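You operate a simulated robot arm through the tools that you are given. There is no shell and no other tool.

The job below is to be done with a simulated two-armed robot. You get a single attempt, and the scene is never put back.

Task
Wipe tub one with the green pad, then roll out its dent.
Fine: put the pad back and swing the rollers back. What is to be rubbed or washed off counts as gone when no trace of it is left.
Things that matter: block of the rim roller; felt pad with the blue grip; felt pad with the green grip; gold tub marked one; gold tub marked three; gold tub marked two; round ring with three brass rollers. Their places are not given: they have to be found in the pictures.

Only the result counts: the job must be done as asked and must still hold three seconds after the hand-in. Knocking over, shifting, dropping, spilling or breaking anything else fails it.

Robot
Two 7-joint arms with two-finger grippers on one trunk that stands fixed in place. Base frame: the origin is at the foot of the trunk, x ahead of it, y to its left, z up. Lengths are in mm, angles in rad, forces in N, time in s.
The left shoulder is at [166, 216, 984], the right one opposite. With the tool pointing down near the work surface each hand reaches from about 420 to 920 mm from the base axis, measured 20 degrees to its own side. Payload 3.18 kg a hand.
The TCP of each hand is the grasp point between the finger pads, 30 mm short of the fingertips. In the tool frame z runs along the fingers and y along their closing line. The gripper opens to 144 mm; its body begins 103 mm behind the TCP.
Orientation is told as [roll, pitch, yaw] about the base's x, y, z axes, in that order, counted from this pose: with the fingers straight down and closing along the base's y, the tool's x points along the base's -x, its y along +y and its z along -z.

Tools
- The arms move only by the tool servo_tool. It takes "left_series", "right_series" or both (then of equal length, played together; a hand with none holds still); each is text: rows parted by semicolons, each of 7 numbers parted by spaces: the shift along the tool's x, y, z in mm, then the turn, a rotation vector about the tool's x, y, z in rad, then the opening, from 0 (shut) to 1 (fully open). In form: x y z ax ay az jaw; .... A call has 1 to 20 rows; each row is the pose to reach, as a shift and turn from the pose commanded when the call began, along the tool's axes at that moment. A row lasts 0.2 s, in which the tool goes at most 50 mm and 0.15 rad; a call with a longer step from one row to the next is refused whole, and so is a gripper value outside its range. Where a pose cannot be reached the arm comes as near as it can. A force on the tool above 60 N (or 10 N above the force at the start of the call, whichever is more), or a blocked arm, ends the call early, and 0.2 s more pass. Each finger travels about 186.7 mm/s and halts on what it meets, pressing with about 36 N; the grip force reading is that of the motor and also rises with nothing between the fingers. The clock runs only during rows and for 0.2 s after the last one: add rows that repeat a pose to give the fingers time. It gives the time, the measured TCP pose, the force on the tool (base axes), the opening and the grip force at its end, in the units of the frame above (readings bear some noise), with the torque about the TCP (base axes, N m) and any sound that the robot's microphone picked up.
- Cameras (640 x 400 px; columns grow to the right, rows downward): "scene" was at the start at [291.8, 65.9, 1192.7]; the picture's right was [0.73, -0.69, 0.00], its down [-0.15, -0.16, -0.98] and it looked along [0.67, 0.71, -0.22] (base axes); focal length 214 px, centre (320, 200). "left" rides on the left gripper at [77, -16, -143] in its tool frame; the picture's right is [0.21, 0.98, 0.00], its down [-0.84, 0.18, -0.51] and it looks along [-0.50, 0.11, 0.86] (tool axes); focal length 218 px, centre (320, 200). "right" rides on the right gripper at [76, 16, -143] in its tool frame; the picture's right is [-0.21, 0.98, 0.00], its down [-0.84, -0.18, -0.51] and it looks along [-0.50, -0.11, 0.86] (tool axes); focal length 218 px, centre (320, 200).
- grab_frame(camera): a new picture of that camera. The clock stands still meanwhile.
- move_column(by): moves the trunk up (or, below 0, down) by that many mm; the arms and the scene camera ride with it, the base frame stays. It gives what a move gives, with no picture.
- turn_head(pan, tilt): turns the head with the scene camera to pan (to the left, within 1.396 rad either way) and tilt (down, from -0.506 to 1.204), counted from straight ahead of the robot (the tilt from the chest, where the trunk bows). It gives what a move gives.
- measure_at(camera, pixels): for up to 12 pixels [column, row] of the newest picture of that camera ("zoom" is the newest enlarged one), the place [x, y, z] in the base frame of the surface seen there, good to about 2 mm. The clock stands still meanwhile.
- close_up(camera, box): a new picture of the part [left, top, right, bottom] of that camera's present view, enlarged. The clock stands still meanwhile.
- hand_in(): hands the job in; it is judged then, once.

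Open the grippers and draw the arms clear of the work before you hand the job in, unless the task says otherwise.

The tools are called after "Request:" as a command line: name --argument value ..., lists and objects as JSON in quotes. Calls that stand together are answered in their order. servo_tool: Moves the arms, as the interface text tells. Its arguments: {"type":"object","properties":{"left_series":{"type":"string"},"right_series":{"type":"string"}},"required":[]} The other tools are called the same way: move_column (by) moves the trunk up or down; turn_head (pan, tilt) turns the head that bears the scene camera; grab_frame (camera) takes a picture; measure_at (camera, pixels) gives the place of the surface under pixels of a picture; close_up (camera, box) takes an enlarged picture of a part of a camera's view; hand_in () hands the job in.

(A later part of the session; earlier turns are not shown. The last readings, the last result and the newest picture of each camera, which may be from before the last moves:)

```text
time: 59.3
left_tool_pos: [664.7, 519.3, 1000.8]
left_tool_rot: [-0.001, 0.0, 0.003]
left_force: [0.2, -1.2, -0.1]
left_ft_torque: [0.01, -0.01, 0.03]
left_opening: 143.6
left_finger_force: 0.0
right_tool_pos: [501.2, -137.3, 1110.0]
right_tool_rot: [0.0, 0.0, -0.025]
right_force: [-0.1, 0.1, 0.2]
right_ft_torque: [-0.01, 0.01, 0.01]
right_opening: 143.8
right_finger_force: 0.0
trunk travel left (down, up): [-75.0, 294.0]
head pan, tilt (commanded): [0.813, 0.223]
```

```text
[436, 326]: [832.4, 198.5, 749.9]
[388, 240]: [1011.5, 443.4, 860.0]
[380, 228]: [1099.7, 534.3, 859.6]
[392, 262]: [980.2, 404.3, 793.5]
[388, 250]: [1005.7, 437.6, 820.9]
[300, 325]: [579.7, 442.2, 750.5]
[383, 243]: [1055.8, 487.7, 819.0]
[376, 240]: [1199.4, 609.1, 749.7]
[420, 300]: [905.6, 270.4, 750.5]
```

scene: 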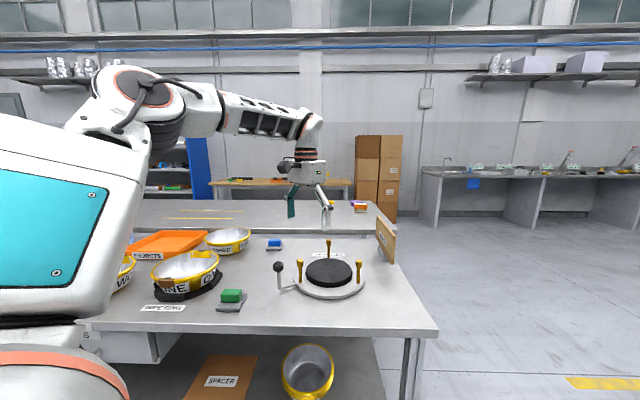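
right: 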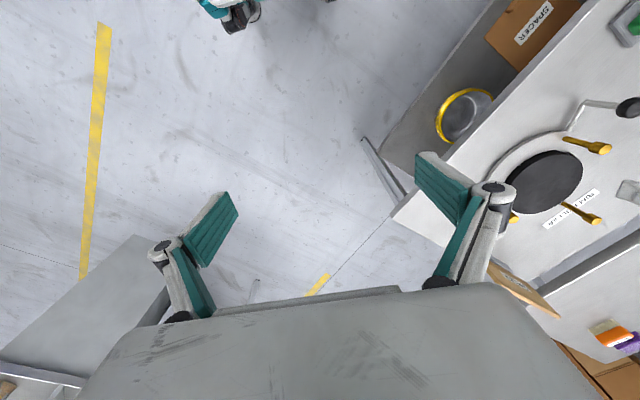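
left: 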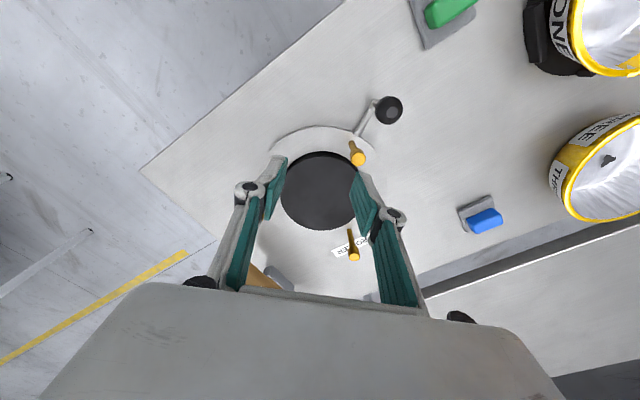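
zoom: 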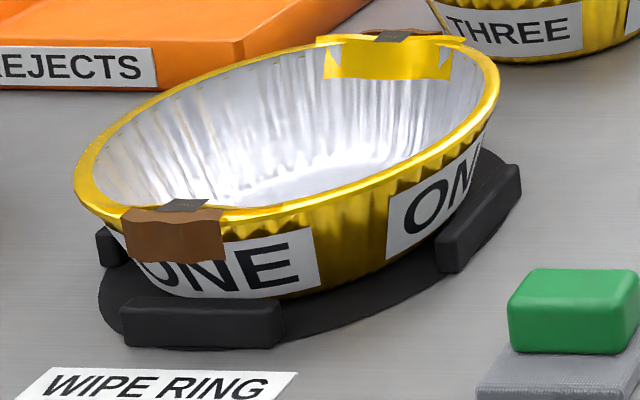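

Ring blocks occupy about 204–242° and 298–334° around the tub, so I'll grip the rim at 265° where it's free, with the hand tilted 22° to match the wall. I move to a pre-grasp pose 80 mm back along the approach.

Request:
servo_tool --left_series "26 22 0 -0.0384 -0.0017 0.0086 0.9;52 43 6 -0.0768 -0.0034 0.0172 0.8;78 65 18 -0.1151 -0.005 0.0259 0.7;104 87 32 -0.1535 -0.0067 0.0345 0.6;130 109 46 -0.1919 -0.0084 0.0431 0.5;156 130 60 -0.2303 -0.0101 0.0517 0.4;182 152 74 -0.2687 -0.0118 0.0603 0.4;208 174 88 -0.307 -0.0134 0.069 0.4;234 195 102 -0.3454 -0.0151 0.0776 0.4;259.6 217.1 117.6 -0.3838 -0.0168 0.0862 0.4;259.6 217.1 117.6 -0.3838 -0.0168 0.0862 0.4;259.6 217.1 117.6 -0.3838 -0.0168 0.0862 0.4"

Request:
grab_frame --camera "left"

Request:
grab_frame --camera "scene"

```text
time: 61.9
left_tool_pos: [405.4, 735.5, 882.3]
left_tool_rot: [0.385, -0.003, -0.084]
left_force: [0.6, -0.1, 0.3]
left_ft_torque: [0.01, 0.03, 0.0]
left_opening: 57.7
left_finger_force: 0.0
right_tool_pos: [502.3, -137.0, 1109.2]
right_tool_rot: [0.003, -0.001, -0.027]
right_force: [0.5, -0.2, -0.7]
right_ft_torque: [0.0, -0.03, -0.03]
right_opening: 143.9
right_finger_force: 0.1
trunk travel left (down, up): [-75.0, 294.0]
head pan, tilt (commanded): [0.813, 0.223]
```

```text
taken
```

left: 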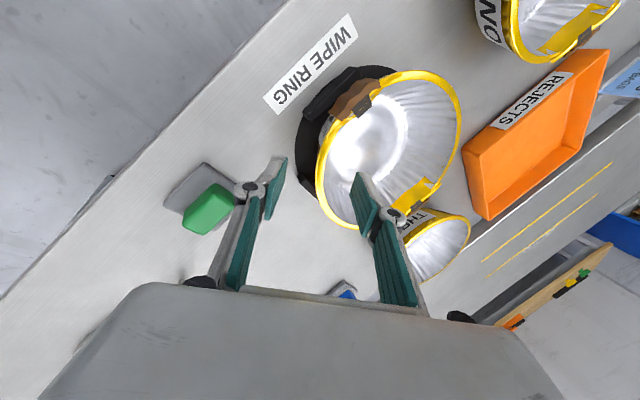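

```text
taken
```

scene: 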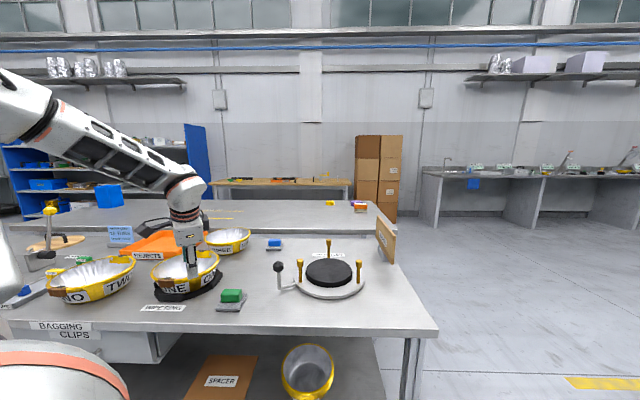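

The rim's near edge passes close to (318,165) in the left view, near the projected grasp point (320,157). I measure rim points there.

Request:
close_up --camera "left" --box '[280, 110, 380, 230]'

Request:
measure_at --camera "left" --pixels '[[318, 165], [318, 180], [321, 195], [325, 150], [332, 136], [330, 210], [445, 85], [458, 110], [448, 160], [385, 75], [410, 72], [420, 192]]'

```text
3.33 times, centred on (330, 170) of left
```

zoom: 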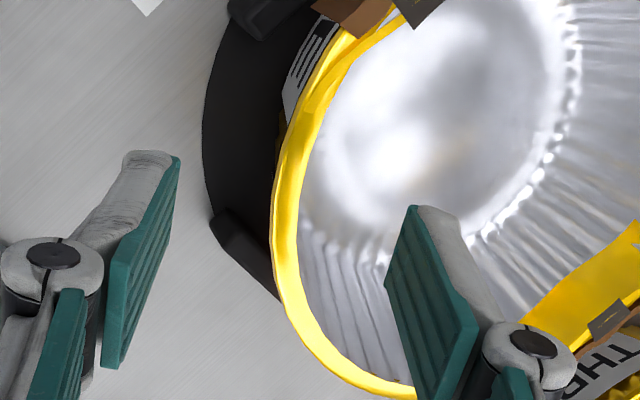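

```text
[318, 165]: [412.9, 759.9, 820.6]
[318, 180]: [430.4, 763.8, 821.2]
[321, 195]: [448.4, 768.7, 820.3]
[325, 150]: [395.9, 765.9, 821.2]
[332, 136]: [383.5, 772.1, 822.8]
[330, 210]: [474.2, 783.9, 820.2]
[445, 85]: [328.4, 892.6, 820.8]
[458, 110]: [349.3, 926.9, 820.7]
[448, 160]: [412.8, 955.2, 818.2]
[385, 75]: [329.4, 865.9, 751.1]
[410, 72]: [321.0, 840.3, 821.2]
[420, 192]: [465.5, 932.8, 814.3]
```

The rim fits centre (417, 857), R≈95.5. I advance 55 mm along the approach with a small lateral correction and check the straddling.

Request:
servo_tool --left_series "-0.5 1.2 10 0 0 0 0.4;-0.8 2.4 25 0 0 0 0.4;-0.8 2.4 40 0 0 0 0.4;-0.8 2.4 52 0 0 0 0.4;-0.8 2.4 55 0 0 0 0.4;-0.8 2.4 55 0 0 0 0.4"

Request:
grab_frame --camera "left"

Request:
close_up --camera "scene" --box '[145, 225, 245, 310]'

```text
time: 63.3
left_tool_pos: [408.5, 759.2, 830.1]
left_tool_rot: [0.384, 0.0, -0.087]
left_force: [0.0, -0.4, -1.1]
left_ft_torque: [-0.01, -0.03, 0.01]
left_opening: 57.5
left_finger_force: 0.1
right_tool_pos: [501.7, -136.1, 1109.2]
right_tool_rot: [0.002, 0.001, -0.026]
right_force: [0.8, 1.0, 0.1]
right_ft_torque: [0.01, -0.04, 0.0]
right_opening: 144.0
right_finger_force: 0.0
trunk travel left (down, up): [-75.0, 294.0]
head pan, tilt (commanded): [0.813, 0.223]
```

```text
taken
```

left: 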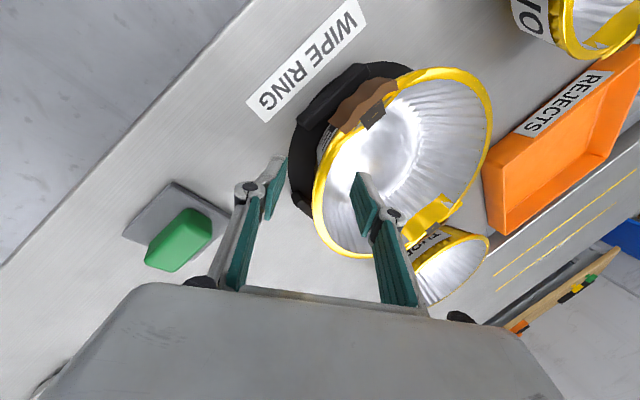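

```text
4.71 times, centred on (195, 268) of scene
```

zoom: 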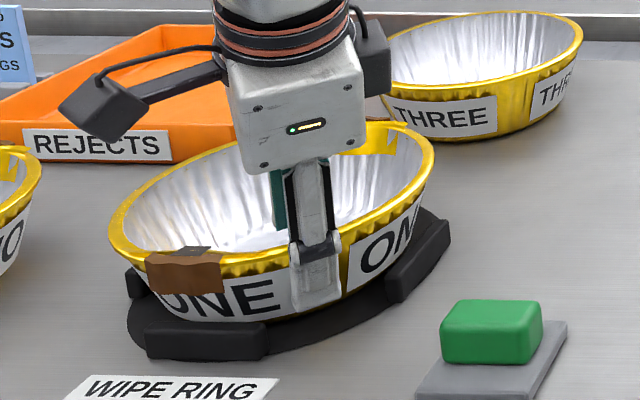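

The rim runs midway between the fingers. I advance the final 25 mm and check again.

Request:
servo_tool --left_series "0 0 8 0 0 0 0.4;0 0 17 0 0 0 0.4;0 0 24 0 0 0 0.4;0 0 24 0 0 0 0.4"

Request:
close_up --camera "left" --box '[250, 110, 400, 270]'

Request:
close_up --camera "scene" --box '[145, 225, 245, 310]'

```text
time: 64.3
left_tool_pos: [409.2, 768.6, 808.8]
left_tool_rot: [0.384, -0.002, -0.085]
left_force: [0.3, 0.2, -0.8]
left_ft_torque: [-0.01, -0.02, 0.01]
left_opening: 57.5
left_finger_force: 0.1
right_tool_pos: [501.1, -138.1, 1110.6]
right_tool_rot: [0.003, -0.001, -0.025]
right_force: [-0.7, -0.1, 0.5]
right_ft_torque: [-0.01, 0.03, -0.02]
right_opening: 143.8
right_finger_force: 0.0
trunk travel left (down, up): [-75.0, 294.0]
head pan, tilt (commanded): [0.813, 0.223]
```

```text
2.50 times, centred on (325, 190) of left
```

zoom: 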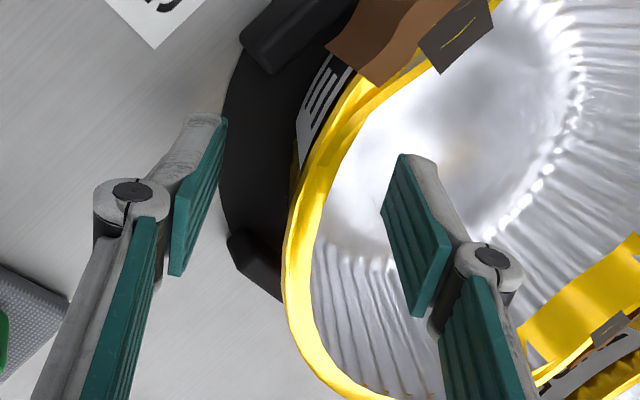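

```text
4.71 times, centred on (195, 268) of scene
```

zoom: 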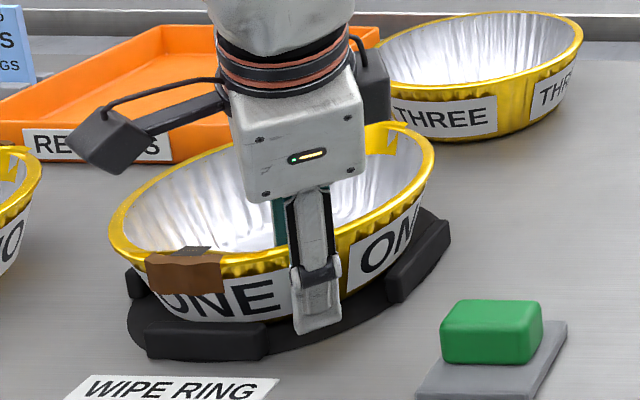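

Fingers straddle the rim wall cleanly at 265°. I close the jaws.

Request:
servo_tool --left_series "0 0 0 0 0 0 0.25;0 0 0 0 0 0 0.15;0 0 0 0 0 0 0.05;0 0 0 0 0 0 0;0 0 0 0 0 0 0;0 0 0 0 0 0 0"

Request:
close_up --camera "left" --box '[250, 110, 400, 270]'

Request:
close_up --camera "scene" --box '[145, 225, 245, 310]'

```text
time: 65.7
left_tool_pos: [409.1, 767.8, 809.0]
left_tool_rot: [0.385, -0.002, -0.088]
left_force: [3.0, -2.4, 0.6]
left_ft_torque: [0.03, -0.03, -0.26]
left_opening: 12.3
left_finger_force: 35.8
right_tool_pos: [501.5, -136.3, 1110.3]
right_tool_rot: [0.001, 0.001, -0.026]
right_force: [0.2, -0.8, -0.6]
right_ft_torque: [0.03, 0.01, 0.01]
right_opening: 143.9
right_finger_force: 0.2
trunk travel left (down, up): [-75.0, 294.0]
head pan, tilt (commanded): [0.813, 0.223]
```

```text
2.50 times, centred on (325, 190) of left
```

zoom: 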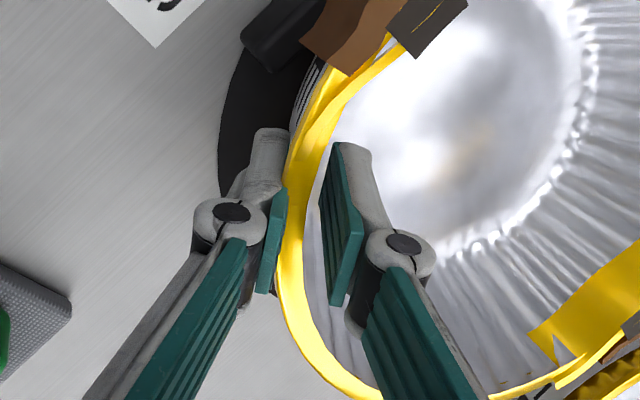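

```text
4.71 times, centred on (195, 268) of scene
```

zoom: 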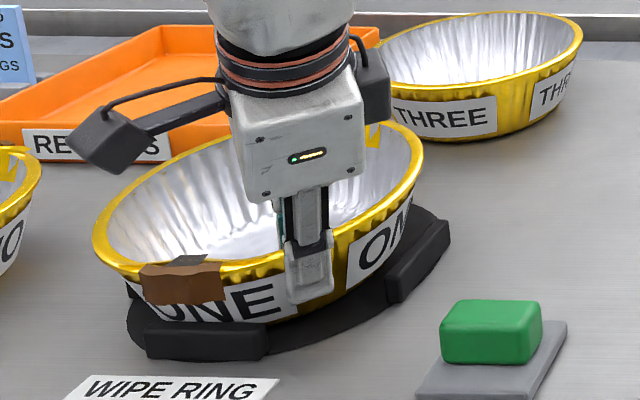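

The rim is gripped (12.3 mm, 36 N), the tub shifted a few mm in its ring. I lift slowly straight up 12 mm and look.

Request:
servo_tool --left_series "0 0.37 -0.93 0 0 0 0;0 0.75 -1.85 0 0 0 0;0 1.5 -3.7 0 0 0 0;0 2.25 -5.56 0 0 0 0;0 3 -7.4 0 0 0 0;0 3.75 -9.27 0 0 0 0;0 4.5 -11.1 0 0 0 0;0 4.5 -11.1 0 0 0 0"

Request:
close_up --camera "scene" --box '[145, 225, 245, 310]'

Request:
grab_frame --camera "left"

```text
time: 67.5
left_tool_pos: [409.7, 768.5, 823.3]
left_tool_rot: [0.382, 0.0, -0.085]
left_force: [-0.3, -0.6, 0.3]
left_ft_torque: [-0.05, 0.01, -0.02]
left_opening: 12.0
left_finger_force: 36.0
right_tool_pos: [501.2, -137.6, 1110.0]
right_tool_rot: [0.001, 0.002, -0.026]
right_force: [-0.5, 1.0, 0.3]
right_ft_torque: [-0.02, 0.02, -0.02]
right_opening: 144.0
right_finger_force: 0.0
trunk travel left (down, up): [-75.0, 294.0]
head pan, tilt (commanded): [0.813, 0.223]
```

```text
4.71 times, centred on (195, 268) of scene
```

zoom: 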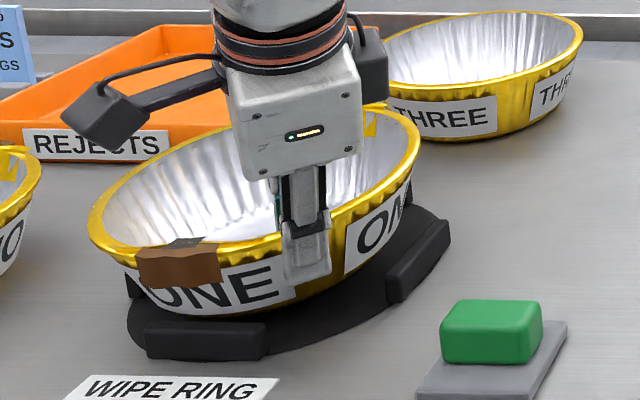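

```text
taken
```

left: 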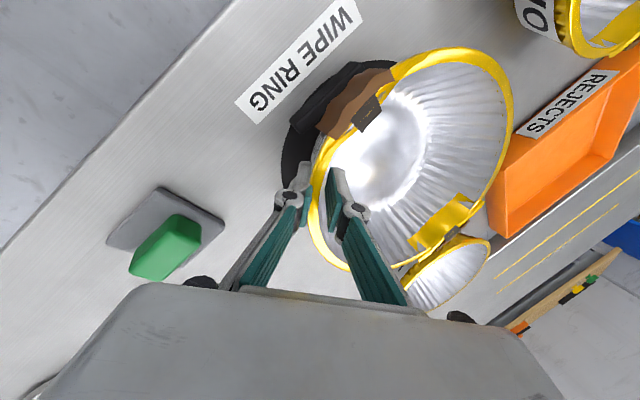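

The tub is lifted with negligible weight. I measure rim heights to see its tilt and centre relative to the hand.

Request:
measure_at --camera "left" --pixels '[[455, 52], [495, 75], [509, 110], [500, 165], [480, 203], [420, 58], [340, 255], [325, 230], [370, 118], [440, 222], [318, 165], [390, 150]]'

Request:
close_up --camera "left" --box '[280, 40, 520, 280]'

```text
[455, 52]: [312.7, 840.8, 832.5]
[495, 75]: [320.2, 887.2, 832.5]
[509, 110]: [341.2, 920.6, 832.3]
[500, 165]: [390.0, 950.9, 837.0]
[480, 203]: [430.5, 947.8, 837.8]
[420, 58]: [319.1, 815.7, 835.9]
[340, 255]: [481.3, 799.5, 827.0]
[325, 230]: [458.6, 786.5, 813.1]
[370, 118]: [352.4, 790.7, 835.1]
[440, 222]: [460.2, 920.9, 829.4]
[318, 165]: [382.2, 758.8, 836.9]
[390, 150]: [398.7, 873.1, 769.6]
```

```text
1.67 times, centred on (400, 160) of left
```

zoom: 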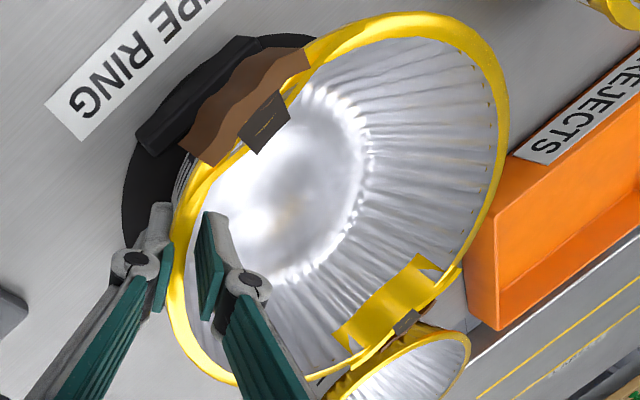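

The rim is level within ~3 mm and the tub centre is near (405.5, 854). I lift 120 mm so it clears the knob and rollers.

Request:
servo_tool --left_series "0 1.5 -3.7 0 0 0 0;0 3.75 -9.3 0 0 0 0;0 7.5 -18.5 0 0 0 0;0 11.6 -28.7 0 0 0 0;0 15.7 -38.9 0 0 0 0;0 19.9 -49.1 0 0 0 0;0 24 -59.3 0 0 0 0;0 28.1 -69.5 0 0 0 0;0 32.2 -79.7 0 0 0 0;0 36 -89 0 0 0 0;0 39.3 -97.4 0 0 0 0;0 42.3 -104.8 0 0 0 0;0 44.2 -109.4 0 0 0 0;0 45 -111.3 0 0 0 0;0 45 -111.3 0 0 0 0"

Request:
grab_frame --camera "left"

Request:
measure_at --camera "left" --pixels '[[455, 52], [495, 75], [509, 110], [500, 165], [480, 203], [430, 54], [340, 260], [316, 185], [370, 118], [452, 233], [318, 165], [390, 150]]'

Request:
grab_frame --camera "scene"

```text
time: 70.7
left_tool_pos: [409.6, 768.3, 943.9]
left_tool_rot: [0.384, -0.001, -0.087]
left_force: [0.3, -0.3, -0.1]
left_ft_torque: [0.0, 0.0, -0.01]
left_opening: 11.8
left_finger_force: 36.4
right_tool_pos: [501.4, -136.1, 1109.9]
right_tool_rot: [0.003, -0.001, -0.026]
right_force: [0.0, 1.5, -0.4]
right_ft_torque: [0.0, -0.01, -0.04]
right_opening: 144.2
right_finger_force: 0.1
trunk travel left (down, up): [-75.0, 294.0]
head pan, tilt (commanded): [0.813, 0.223]
```

```text
taken
```

left: 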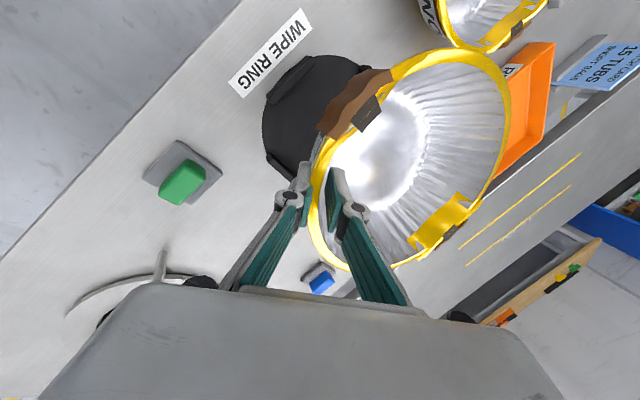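

```text
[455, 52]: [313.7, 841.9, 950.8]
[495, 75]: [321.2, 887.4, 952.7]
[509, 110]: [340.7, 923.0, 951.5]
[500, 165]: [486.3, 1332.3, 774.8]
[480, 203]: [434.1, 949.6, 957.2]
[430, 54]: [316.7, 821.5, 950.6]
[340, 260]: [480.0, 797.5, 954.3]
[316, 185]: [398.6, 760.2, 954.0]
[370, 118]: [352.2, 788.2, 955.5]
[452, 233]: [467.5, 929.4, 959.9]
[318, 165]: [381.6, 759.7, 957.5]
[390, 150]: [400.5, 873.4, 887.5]
```

```text
taken
```

scene: 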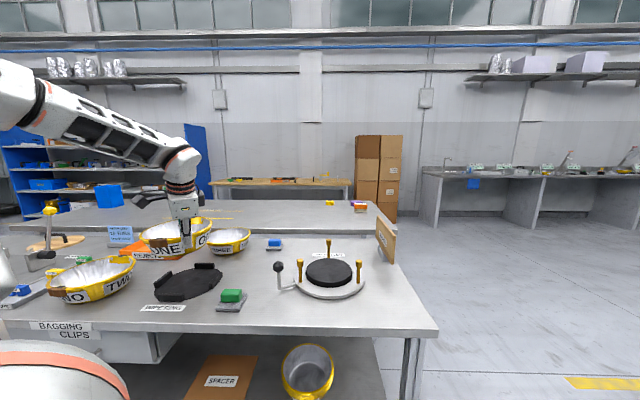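

The tub is held steadily, centre (406.5, 854.5), dents at about 229° and 50°. I carry it over the roller block with a −34.5° turn so the dents land between the rollers (≈195° and 15°), target TCP (746, 477.5).

Request:
servo_tool --left_series "-7.2 -4.8 -1.95 0 -0.0045 0.0112 0;-19.8 -13.3 -5.4 0 -0.0124 0.0307 0;-37.9 -25.3 -10.2 0 -0.0237 0.0586 0;-59.7 -40.0 -16.1 0 -0.0373 0.0924 0;-81.5 -54.6 -22.0 0 -0.051 0.1262 0;-103.3 -69.2 -27.9 0 -0.0646 0.1599 0;-125.1 -83.8 -33.8 0 -0.0782 0.1937 0;-146.9 -98.4 -39.7 0 -0.0919 0.2275 0;-168.7 -113.0 -45.6 0 -0.1055 0.2612 0;-190.5 -127.6 -51.5 0 -0.1192 0.295 0;-212.3 -142.2 -57.4 0 -0.1328 0.3288 0;-234.1 -156.8 -63.3 0 -0.1465 0.3626 0;-256.0 -171.4 -69.2 0 -0.1601 0.3963 0;-277.8 -186.0 -75.1 0 -0.1737 0.4301 0;-299.6 -200.6 -81.0 0 -0.1874 0.4639 0;-321.4 -215.2 -86.9 0 -0.201 0.4976 0;-339.4 -227.3 -91.8 0 -0.2123 0.5255 0;-352.0 -235.7 -95.2 0 -0.2202 0.5451 0;-360.5 -241.4 -97.5 0 -0.2255 0.5582 0;-360.5 -241.4 -97.5 0 -0.2255 0.5582 0"

Request:
grab_frame --camera "left"

Request:
grab_frame --camera "scene"

```text
time: 74.9
left_tool_pos: [745.1, 477.0, 943.6]
left_tool_rot: [0.383, -0.003, -0.688]
left_force: [0.3, -0.4, -0.7]
left_ft_torque: [0.03, 0.02, 0.03]
left_opening: 11.7
left_finger_force: 35.6
right_tool_pos: [501.1, -137.9, 1109.6]
right_tool_rot: [0.002, -0.001, -0.027]
right_force: [0.4, 0.6, 0.3]
right_ft_torque: [0.0, -0.03, 0.02]
right_opening: 144.2
right_finger_force: 0.0
trunk travel left (down, up): [-75.0, 294.0]
head pan, tilt (commanded): [0.813, 0.223]
```

```text
taken
```

left: 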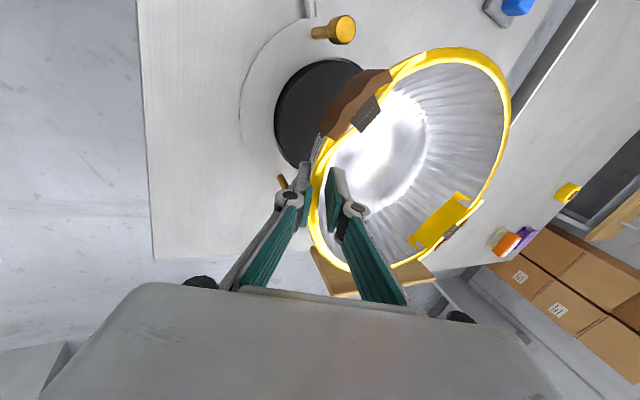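

```text
taken
```

scene: 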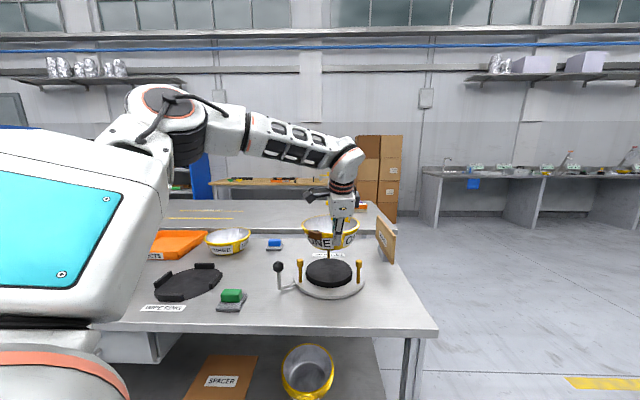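

The tub hovers over the block. I measure the rim and visible roller/block points to verify centring.

Request:
measure_at --camera "left" --pixels '[[455, 52], [495, 75], [509, 110], [480, 203], [430, 54], [340, 260], [316, 185], [318, 165], [370, 115], [450, 232], [345, 27], [282, 182]]'

Request:
close_up --camera "scene" --box '[265, 200, 405, 310]'

Request:
measure_at --camera "zoom" --pixels '[[180, 75], [400, 75], [290, 100], [200, 90], [390, 90], [340, 45]]'

```text
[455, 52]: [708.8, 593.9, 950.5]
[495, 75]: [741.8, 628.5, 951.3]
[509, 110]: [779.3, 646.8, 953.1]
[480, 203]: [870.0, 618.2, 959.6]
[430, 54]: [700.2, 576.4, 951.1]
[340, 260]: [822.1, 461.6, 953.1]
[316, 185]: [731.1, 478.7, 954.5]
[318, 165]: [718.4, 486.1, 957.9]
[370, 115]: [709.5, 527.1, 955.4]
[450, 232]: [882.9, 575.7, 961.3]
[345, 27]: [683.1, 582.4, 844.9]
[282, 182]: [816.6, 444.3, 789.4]
```

```text
3.64 times, centred on (335, 255) of scene
```

zoom: 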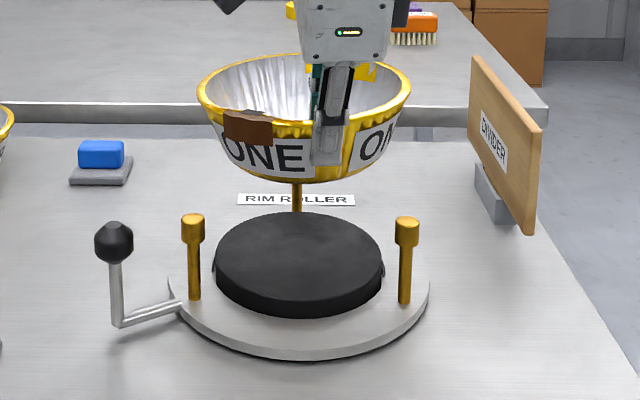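

```text
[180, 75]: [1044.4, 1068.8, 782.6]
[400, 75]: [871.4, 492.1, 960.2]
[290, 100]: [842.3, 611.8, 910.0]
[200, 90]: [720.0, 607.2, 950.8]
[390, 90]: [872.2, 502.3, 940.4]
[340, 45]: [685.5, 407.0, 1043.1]
```

Centre of the tub is ~(792.5, 551.5), within ~1–2 mm of the block's centre, dents at 196° and 15°. I level it slightly and lower 92 mm, staying ~10 mm above contact.

Request:
servo_tool --left_series "0 -1.9 4.6 0.004 0.0045 0.0018 0;0 -4.9 12.1 0.008 0.009 0.0036 0;0 -8.6 21.3 0.012 0.0135 0.0054 0;0 -12.7 31.5 0.016 0.018 0.0072 0;0 -16.9 41.7 0.016 0.018 0.0072 0;0 -21 51.9 0.016 0.018 0.0072 0;0 -25.1 62.1 0.016 0.018 0.0072 0;0 -28.8 71.4 0.016 0.018 0.0072 0;0 -31.8 78.8 0.016 0.018 0.0072 0;0 -33.7 83.4 0.016 0.018 0.0072 0;0 -34.5 85.3 0.016 0.018 0.0072 0;0 -34.5 85.3 0.016 0.018 0.0072 0"

Request:
grab_frame --camera "left"

Request:
close_up --camera "scene" --box '[265, 210, 395, 310]'

```text
time: 77.5
left_tool_pos: [745.8, 478.1, 850.7]
left_tool_rot: [0.369, 0.019, -0.688]
left_force: [-0.4, -0.4, 0.8]
left_ft_torque: [0.0, 0.0, 0.01]
left_opening: 11.4
left_finger_force: 36.4
right_tool_pos: [501.3, -136.6, 1108.6]
right_tool_rot: [0.001, 0.0, -0.027]
right_force: [-1.0, -0.2, 0.3]
right_ft_torque: [-0.01, -0.02, -0.01]
right_opening: 143.9
right_finger_force: 0.0
trunk travel left (down, up): [-75.0, 294.0]
head pan, tilt (commanded): [0.813, 0.223]
```

```text
taken
```

left: 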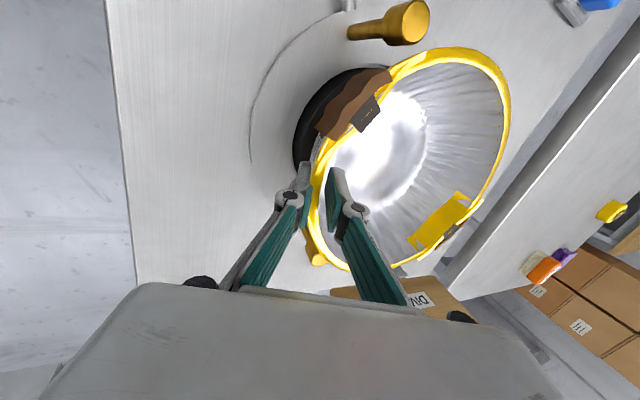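

```text
4.00 times, centred on (330, 260) of scene
```

zoom: 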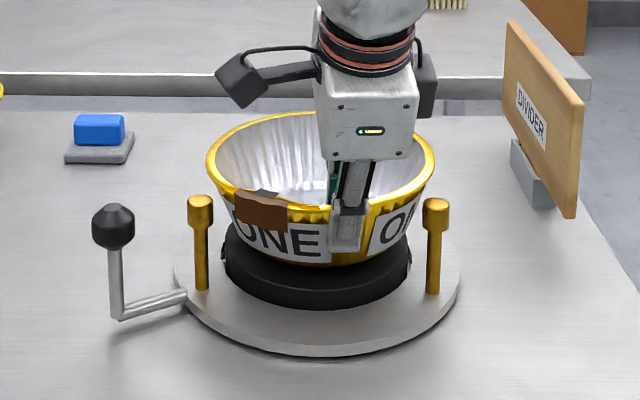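

The tub is ~10 mm above the block. I zoom to check gaps between rim and the roller heads.

Request:
close_up --camera "left" --box '[280, 0, 520, 290]'

Request:
measure_at --camera "left" --pixels '[[413, 20], [408, 14], [314, 248], [318, 258], [455, 52], [495, 75], [509, 110], [340, 262], [316, 185], [430, 54], [480, 203], [312, 210]]'

Request:
close_up --camera "scene" --box '[295, 240, 375, 300]'

```text
1.38 times, centred on (400, 145) of left
```

zoom: 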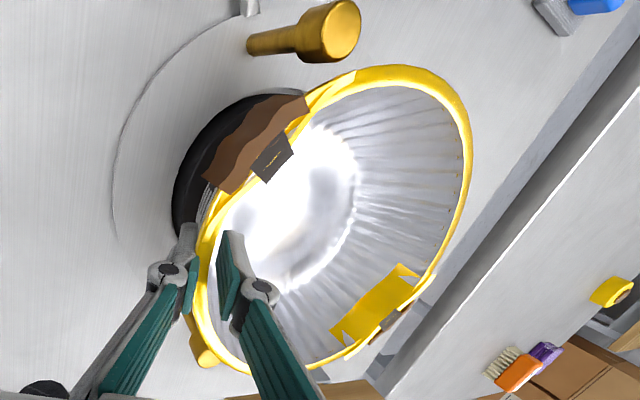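

```text
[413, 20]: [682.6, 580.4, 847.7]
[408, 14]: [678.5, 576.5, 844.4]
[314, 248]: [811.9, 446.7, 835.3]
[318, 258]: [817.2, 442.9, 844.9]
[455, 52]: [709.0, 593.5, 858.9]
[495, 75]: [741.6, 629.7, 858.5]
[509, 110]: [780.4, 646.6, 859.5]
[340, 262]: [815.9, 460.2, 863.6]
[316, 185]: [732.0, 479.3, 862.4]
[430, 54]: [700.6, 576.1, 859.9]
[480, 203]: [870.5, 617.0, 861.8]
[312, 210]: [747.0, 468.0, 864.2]
```

```text
6.67 times, centred on (335, 270) of scene
```

zoom: 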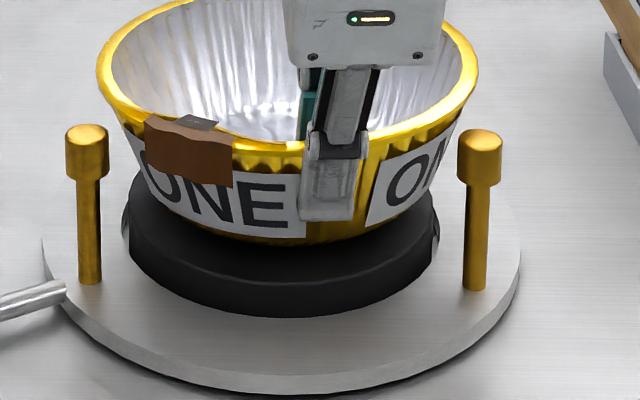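

Nearly level and centred to ~2 mm. I shift 1.5 mm in −y and lower 8 mm, then in 1 mm steps until touch.

Request:
servo_tool --left_series "-0.5 -2 3.5 0 0 0 0;-0.95 -4 7 0 0 0 0;-0.95 -4.4 7.9 0 0 0 0;-0.95 -4.8 8.8 0 0 0 0;-0.95 -4.8 8.8 0 0 0 0"

```text
time: 78.7
left_tool_pos: [745.4, 477.2, 840.8]
left_tool_rot: [0.369, 0.018, -0.688]
left_force: [-0.6, -1.1, 3.0]
left_ft_torque: [0.37, 0.05, 0.14]
left_opening: 11.6
left_finger_force: 36.2
right_tool_pos: [500.4, -136.9, 1109.3]
right_tool_rot: [0.002, 0.0, -0.026]
right_force: [0.9, -0.3, 1.1]
right_ft_torque: [0.05, 0.01, 0.04]
right_opening: 144.2
right_finger_force: 0.1
trunk travel left (down, up): [-75.0, 294.0]
head pan, tilt (commanded): [0.813, 0.223]
```

Light contact on the far side (3 N). I press 1.5 mm further, then look before opening.

Request:
servo_tool --left_series "0 -0.3 0.7 0 0 0 0;0 -0.6 1.4 0 0 0 0;0 -0.6 1.4 0 0 0 0"

Request:
close_up --camera "scene" --box '[290, 230, 380, 300]'

Request:
close_up --camera "left" --box '[280, 0, 520, 290]'

```text
time: 79.5
left_tool_pos: [744.9, 475.5, 839.4]
left_tool_rot: [0.369, 0.021, -0.688]
left_force: [-0.6, -2.1, 4.3]
left_ft_torque: [0.33, 0.15, 0.08]
left_opening: 11.4
left_finger_force: 35.9
right_tool_pos: [501.9, -137.4, 1108.3]
right_tool_rot: [0.002, 0.0, -0.026]
right_force: [-0.2, -0.1, -0.3]
right_ft_torque: [0.0, 0.02, -0.01]
right_opening: 143.9
right_finger_force: 0.1
trunk travel left (down, up): [-75.0, 294.0]
head pan, tilt (commanded): [0.813, 0.223]
```

```text
5.71 times, centred on (335, 265) of scene
```

zoom: 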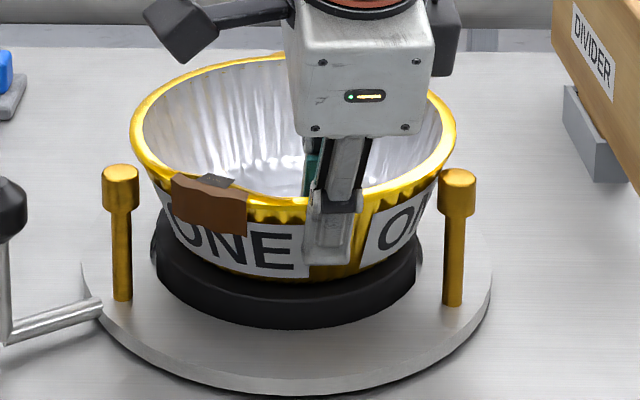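

```text
1.38 times, centred on (400, 145) of left
```

zoom: 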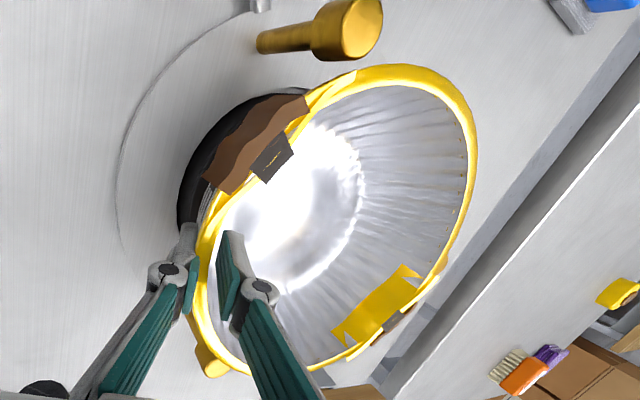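

The tub sits on the block between the rollers. I open the jaws gradually.

Request:
servo_tool --left_series "0 0 0 0 0 0 0.12;0 0 0 0 0 0 0.2;0 0 0 0 0 0 0.3;0 0 0 0 0 0 0.36;0 0 0 0 0 0 0.36"

Request:
close_up --camera "scene" --box '[290, 230, 380, 300]'

Request:
close_up --camera "left" --box '[280, 0, 520, 290]'

```text
time: 80.7
left_tool_pos: [745.5, 475.5, 840.3]
left_tool_rot: [0.368, 0.02, -0.688]
left_force: [-0.4, 1.0, 0.8]
left_ft_torque: [-0.02, -0.02, -0.01]
left_opening: 51.7
left_finger_force: 0.1
right_tool_pos: [501.8, -135.8, 1110.7]
right_tool_rot: [0.002, -0.002, -0.026]
right_force: [0.3, 0.0, 0.0]
right_ft_torque: [0.02, 0.0, -0.01]
right_opening: 144.0
right_finger_force: 0.0
trunk travel left (down, up): [-75.0, 294.0]
head pan, tilt (commanded): [0.813, 0.223]
```

```text
5.71 times, centred on (335, 265) of scene
```

zoom: 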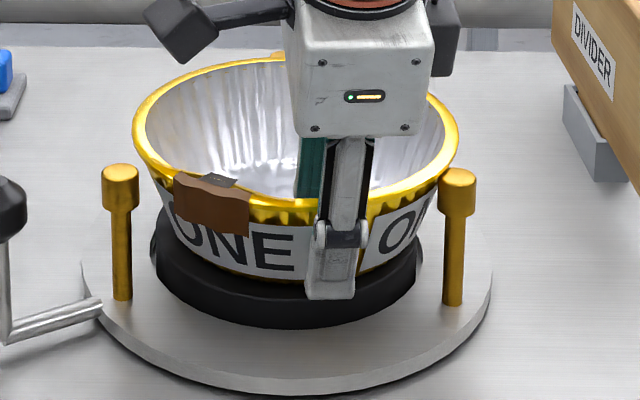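

```text
1.38 times, centred on (400, 145) of left
```

zoom: 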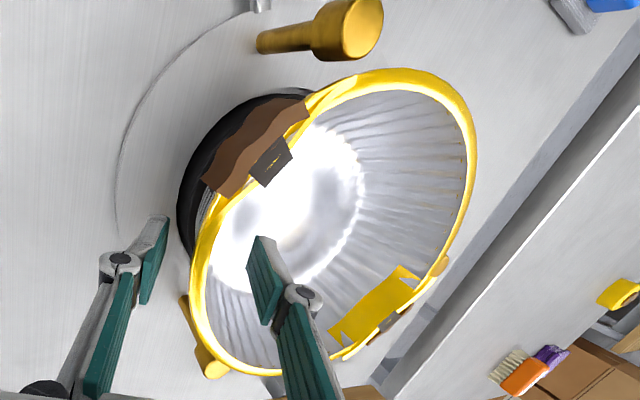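

Released and settled. I retreat along the approach axis by 120 mm.

Request:
servo_tool --left_series "0 0 -10 0 0 0 0.36;0 0 -25 0 0 0 0.36;0 0 -45 0 0 0 0.36;0 0 -70 0 0 0 0.36;0 0 -95 0 0 0 0.36;0 0 -120 0 0 0 0.36;0 0 -140 0 0 0 0.36;0 0 -140 0 0 0 0.36"

Request:
grab_frame --camera "left"

Request:
close_up --camera "scene" --box '[260, 220, 400, 310]'

```text
time: 82.5
left_tool_pos: [715.1, 436.0, 969.2]
left_tool_rot: [0.369, 0.019, -0.686]
left_force: [0.9, 0.2, -0.2]
left_ft_torque: [0.01, -0.02, -0.01]
left_opening: 52.0
left_finger_force: 0.1
right_tool_pos: [502.7, -137.2, 1108.8]
right_tool_rot: [0.001, 0.001, -0.026]
right_force: [0.3, 0.4, -0.1]
right_ft_torque: [0.0, -0.01, -0.02]
right_opening: 143.9
right_finger_force: 0.1
trunk travel left (down, up): [-75.0, 294.0]
head pan, tilt (commanded): [0.813, 0.223]
```

```text
taken
```

left: 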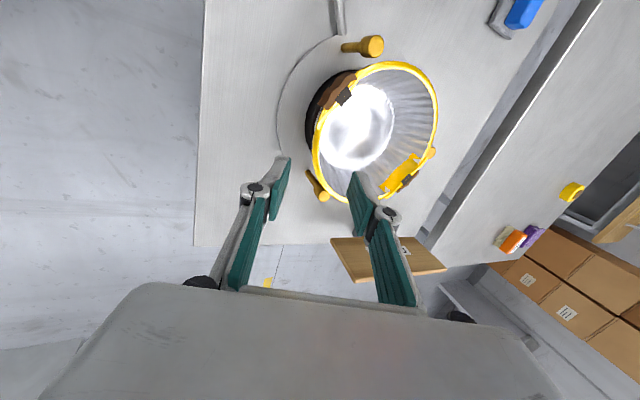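

```text
4.44 times, centred on (330, 265) of scene
```

zoom: 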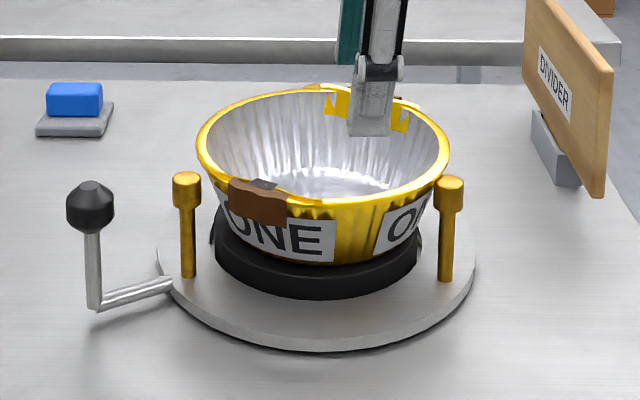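

I zoom the left view and measure rim and all three roller heads to check concentricity.

Request:
close_up --camera "left" --box '[270, 20, 460, 220]'

Request:
measure_at --camera "zoom" --pixels '[[338, 100], [380, 88], [445, 110], [485, 165], [490, 230], [240, 265], [220, 220], [228, 175], [285, 345], [365, 50], [427, 355], [430, 365]]'

```text
2.00 times, centred on (365, 120) of left
```

zoom: 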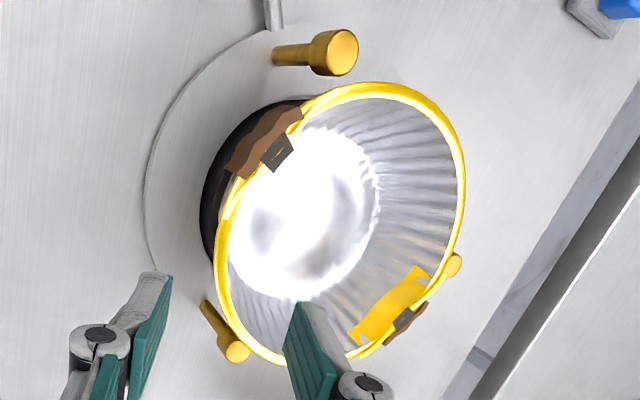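

```text
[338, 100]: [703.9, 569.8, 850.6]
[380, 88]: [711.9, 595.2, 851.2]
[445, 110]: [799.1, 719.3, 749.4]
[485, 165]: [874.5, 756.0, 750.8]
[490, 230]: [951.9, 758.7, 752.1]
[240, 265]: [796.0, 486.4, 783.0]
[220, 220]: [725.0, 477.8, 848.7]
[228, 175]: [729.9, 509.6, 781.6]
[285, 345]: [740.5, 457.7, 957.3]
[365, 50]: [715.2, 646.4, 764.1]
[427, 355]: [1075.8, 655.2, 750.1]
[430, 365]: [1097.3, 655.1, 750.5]
```

I re-pick pixels more carefully on the rim band and roller tops.

Request:
measure_at --camera "zoom" --pixels '[[342, 97], [385, 89], [432, 112], [455, 150], [460, 200], [445, 250], [221, 240], [223, 280], [245, 330], [343, 52], [237, 352], [456, 262]]'

```text
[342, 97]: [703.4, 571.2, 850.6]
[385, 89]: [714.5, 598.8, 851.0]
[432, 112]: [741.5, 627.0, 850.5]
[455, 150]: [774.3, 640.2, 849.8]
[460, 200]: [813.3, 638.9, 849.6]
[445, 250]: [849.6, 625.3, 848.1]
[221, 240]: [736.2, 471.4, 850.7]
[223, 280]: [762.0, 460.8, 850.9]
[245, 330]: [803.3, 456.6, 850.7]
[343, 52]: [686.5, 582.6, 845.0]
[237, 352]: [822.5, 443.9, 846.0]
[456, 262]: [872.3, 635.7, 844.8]
```

The tub is seated flat (rim z≈850 all round), centre within ~3.5 mm of the roller centre. Next I move the left hand above the crank knob at (611, 597), tool vertical with the closing line tangential (yaw −0.25).

Request:
servo_tool --left_series "0 0 -20 0 0 0 0.45;22.8 6.5 -15 0.0459 0.0077 -0.0542 0.45;45.7 13 -5 0.0918 0.0155 -0.1084 0.45;68.5 19.4 5 0.1377 0.0232 -0.1626 0.45;91.3 25.9 10 0.1837 0.0309 -0.2168 0.45;114.1 32.4 15 0.2296 0.0386 -0.2709 0.45;137 38.9 20 0.2755 0.0464 -0.3251 0.45;159.8 45.3 25 0.3214 0.0541 -0.3793 0.45;182.6 51.8 30.1 0.3673 0.0618 -0.4335 0.45;182.6 51.8 30.1 0.3673 0.0618 -0.4335 0.45;182.6 51.8 30.1 0.3673 0.0618 -0.4335 0.45"

Request:
grab_frame --camera "left"

Request:
grab_frame --camera "scene"

```text
time: 84.9
left_tool_pos: [611.8, 597.6, 964.6]
left_tool_rot: [-0.003, 0.0, -0.253]
left_force: [-0.2, -0.2, -0.4]
left_ft_torque: [0.05, 0.02, 0.02]
left_opening: 64.6
left_finger_force: 0.1
right_tool_pos: [501.6, -136.1, 1110.3]
right_tool_rot: [0.002, -0.001, -0.027]
right_force: [0.5, 0.7, 0.2]
right_ft_torque: [0.04, 0.06, 0.0]
right_opening: 143.9
right_finger_force: 0.0
trunk travel left (down, up): [-75.0, 294.0]
head pan, tilt (commanded): [0.813, 0.223]
```

```text
taken
```

left: 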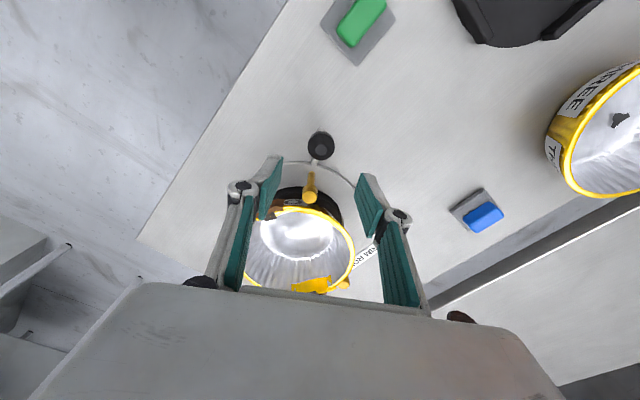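

```text
taken
```

scene: 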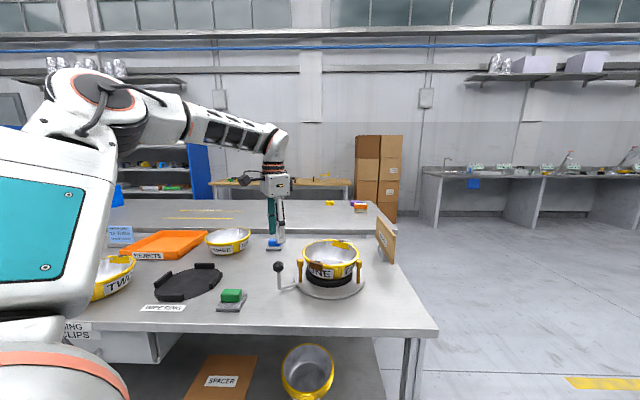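

The knob appears at (320,146), matching the projected point under the TCP. I measure it, record reference zooms of the lever position, then descend.

Request:
measure_at --camera "left" --pixels '[[321, 146], [321, 152], [321, 134], [320, 163], [312, 190], [310, 197]]'

Request:
close_up --camera "scene" --box '[262, 235, 402, 315]'

Request:
close_up --camera "left" --box '[230, 110, 400, 300]'

```text
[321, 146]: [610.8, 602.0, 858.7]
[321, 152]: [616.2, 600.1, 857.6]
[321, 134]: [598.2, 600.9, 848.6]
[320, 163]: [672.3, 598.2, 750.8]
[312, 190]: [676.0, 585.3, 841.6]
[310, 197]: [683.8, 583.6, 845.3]
```

```text
4.57 times, centred on (332, 275) of scene
```

zoom: 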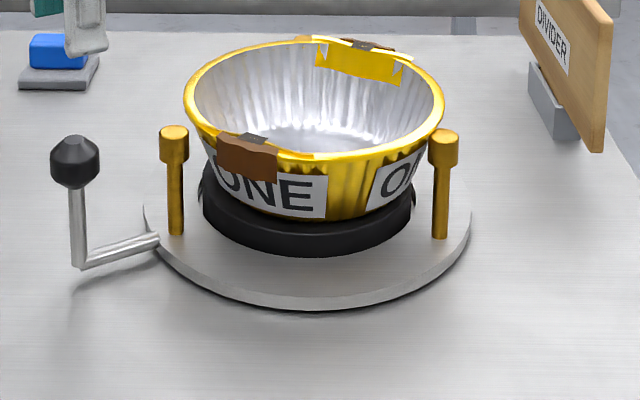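

```text
2.11 times, centred on (315, 205) of left
```

zoom: 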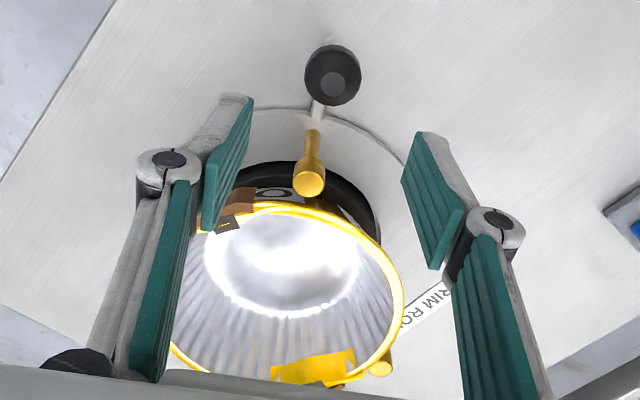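

Knob centre is ~(611.5, 601). I shift +3 mm in y and descend so the finger pads surround the knob (TCP z≈850).

Request:
servo_tool --left_series "0.7 2.9 15 0 0 0 0.45;0.7 2.9 40 0 0 0 0.45;0.7 2.9 65 0 0 0 0.45;0.7 2.9 88 0 0 0 0.45;0.7 2.9 105 0 0 0 0.45;0.7 2.9 114.6 0 0 0 0.45;0.7 2.9 114.6 0 0 0 0.45"

Request:
close_up --camera "left" --box '[240, 110, 400, 270]'

Request:
close_up --camera "scene" --box '[230, 225, 330, 310]'

```text
time: 86.5
left_tool_pos: [612.5, 600.2, 851.7]
left_tool_rot: [-0.001, 0.0, -0.253]
left_force: [-0.3, 0.1, 0.5]
left_ft_torque: [0.01, 0.0, 0.01]
left_opening: 64.7
left_finger_force: 0.1
right_tool_pos: [502.4, -136.7, 1110.5]
right_tool_rot: [0.003, 0.001, -0.027]
right_force: [1.0, 0.0, -0.3]
right_ft_torque: [0.01, -0.01, -0.02]
right_opening: 144.3
right_finger_force: 0.1
trunk travel left (down, up): [-75.0, 294.0]
head pan, tilt (commanded): [0.813, 0.223]
```

```text
2.50 times, centred on (320, 190) of left
```

zoom: 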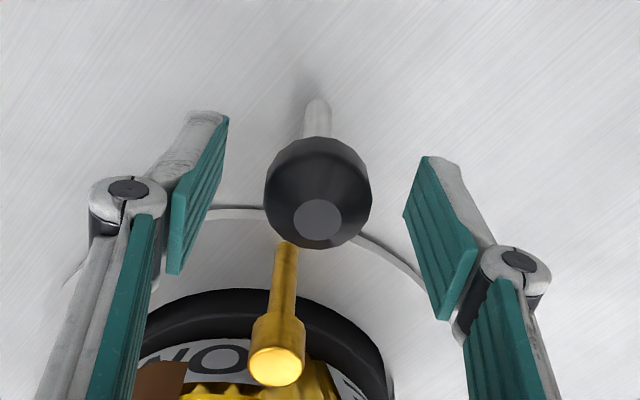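

```text
4.71 times, centred on (280, 268) of scene
```

zoom: 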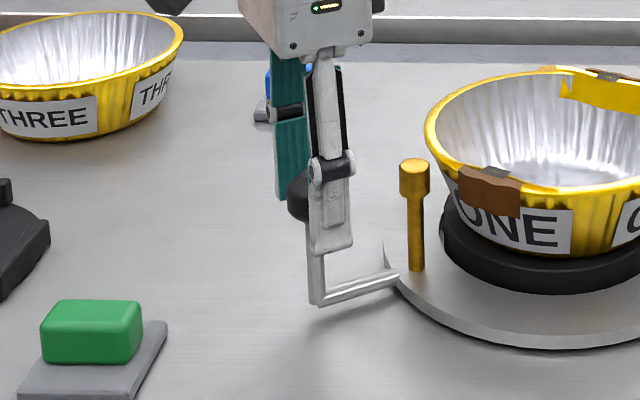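

The knob is centred between the fingers. I close onto the knob.

Request:
servo_tool --left_series "0 0 0 0 0 0 0.3;0 0 0 0 0 0 0.2;0 0 0 0 0 0 0.1;0 0 0 0 0 0 0.1;0 0 0 0 0 0 0.1"

Request:
close_up --camera "left" --box '[240, 110, 400, 270]'

```text
time: 87.7
left_tool_pos: [612.6, 599.5, 850.8]
left_tool_rot: [-0.003, 0.0, -0.252]
left_force: [-2.5, -4.7, -2.0]
left_ft_torque: [-0.1, -0.1, -0.01]
left_opening: 32.4
left_finger_force: 45.0
right_tool_pos: [502.0, -137.8, 1109.0]
right_tool_rot: [0.001, 0.001, -0.025]
right_force: [0.5, 0.8, 0.5]
right_ft_torque: [-0.04, 0.02, -0.02]
right_opening: 143.7
right_finger_force: 0.0
trunk travel left (down, up): [-75.0, 294.0]
head pan, tilt (commanded): [0.813, 0.223]
```

```text
2.50 times, centred on (320, 190) of left
```

zoom: 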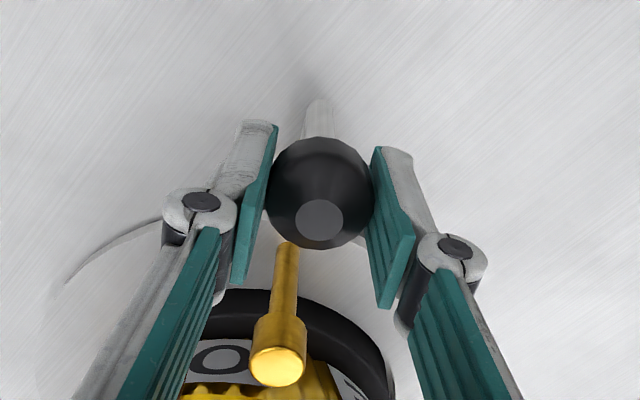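

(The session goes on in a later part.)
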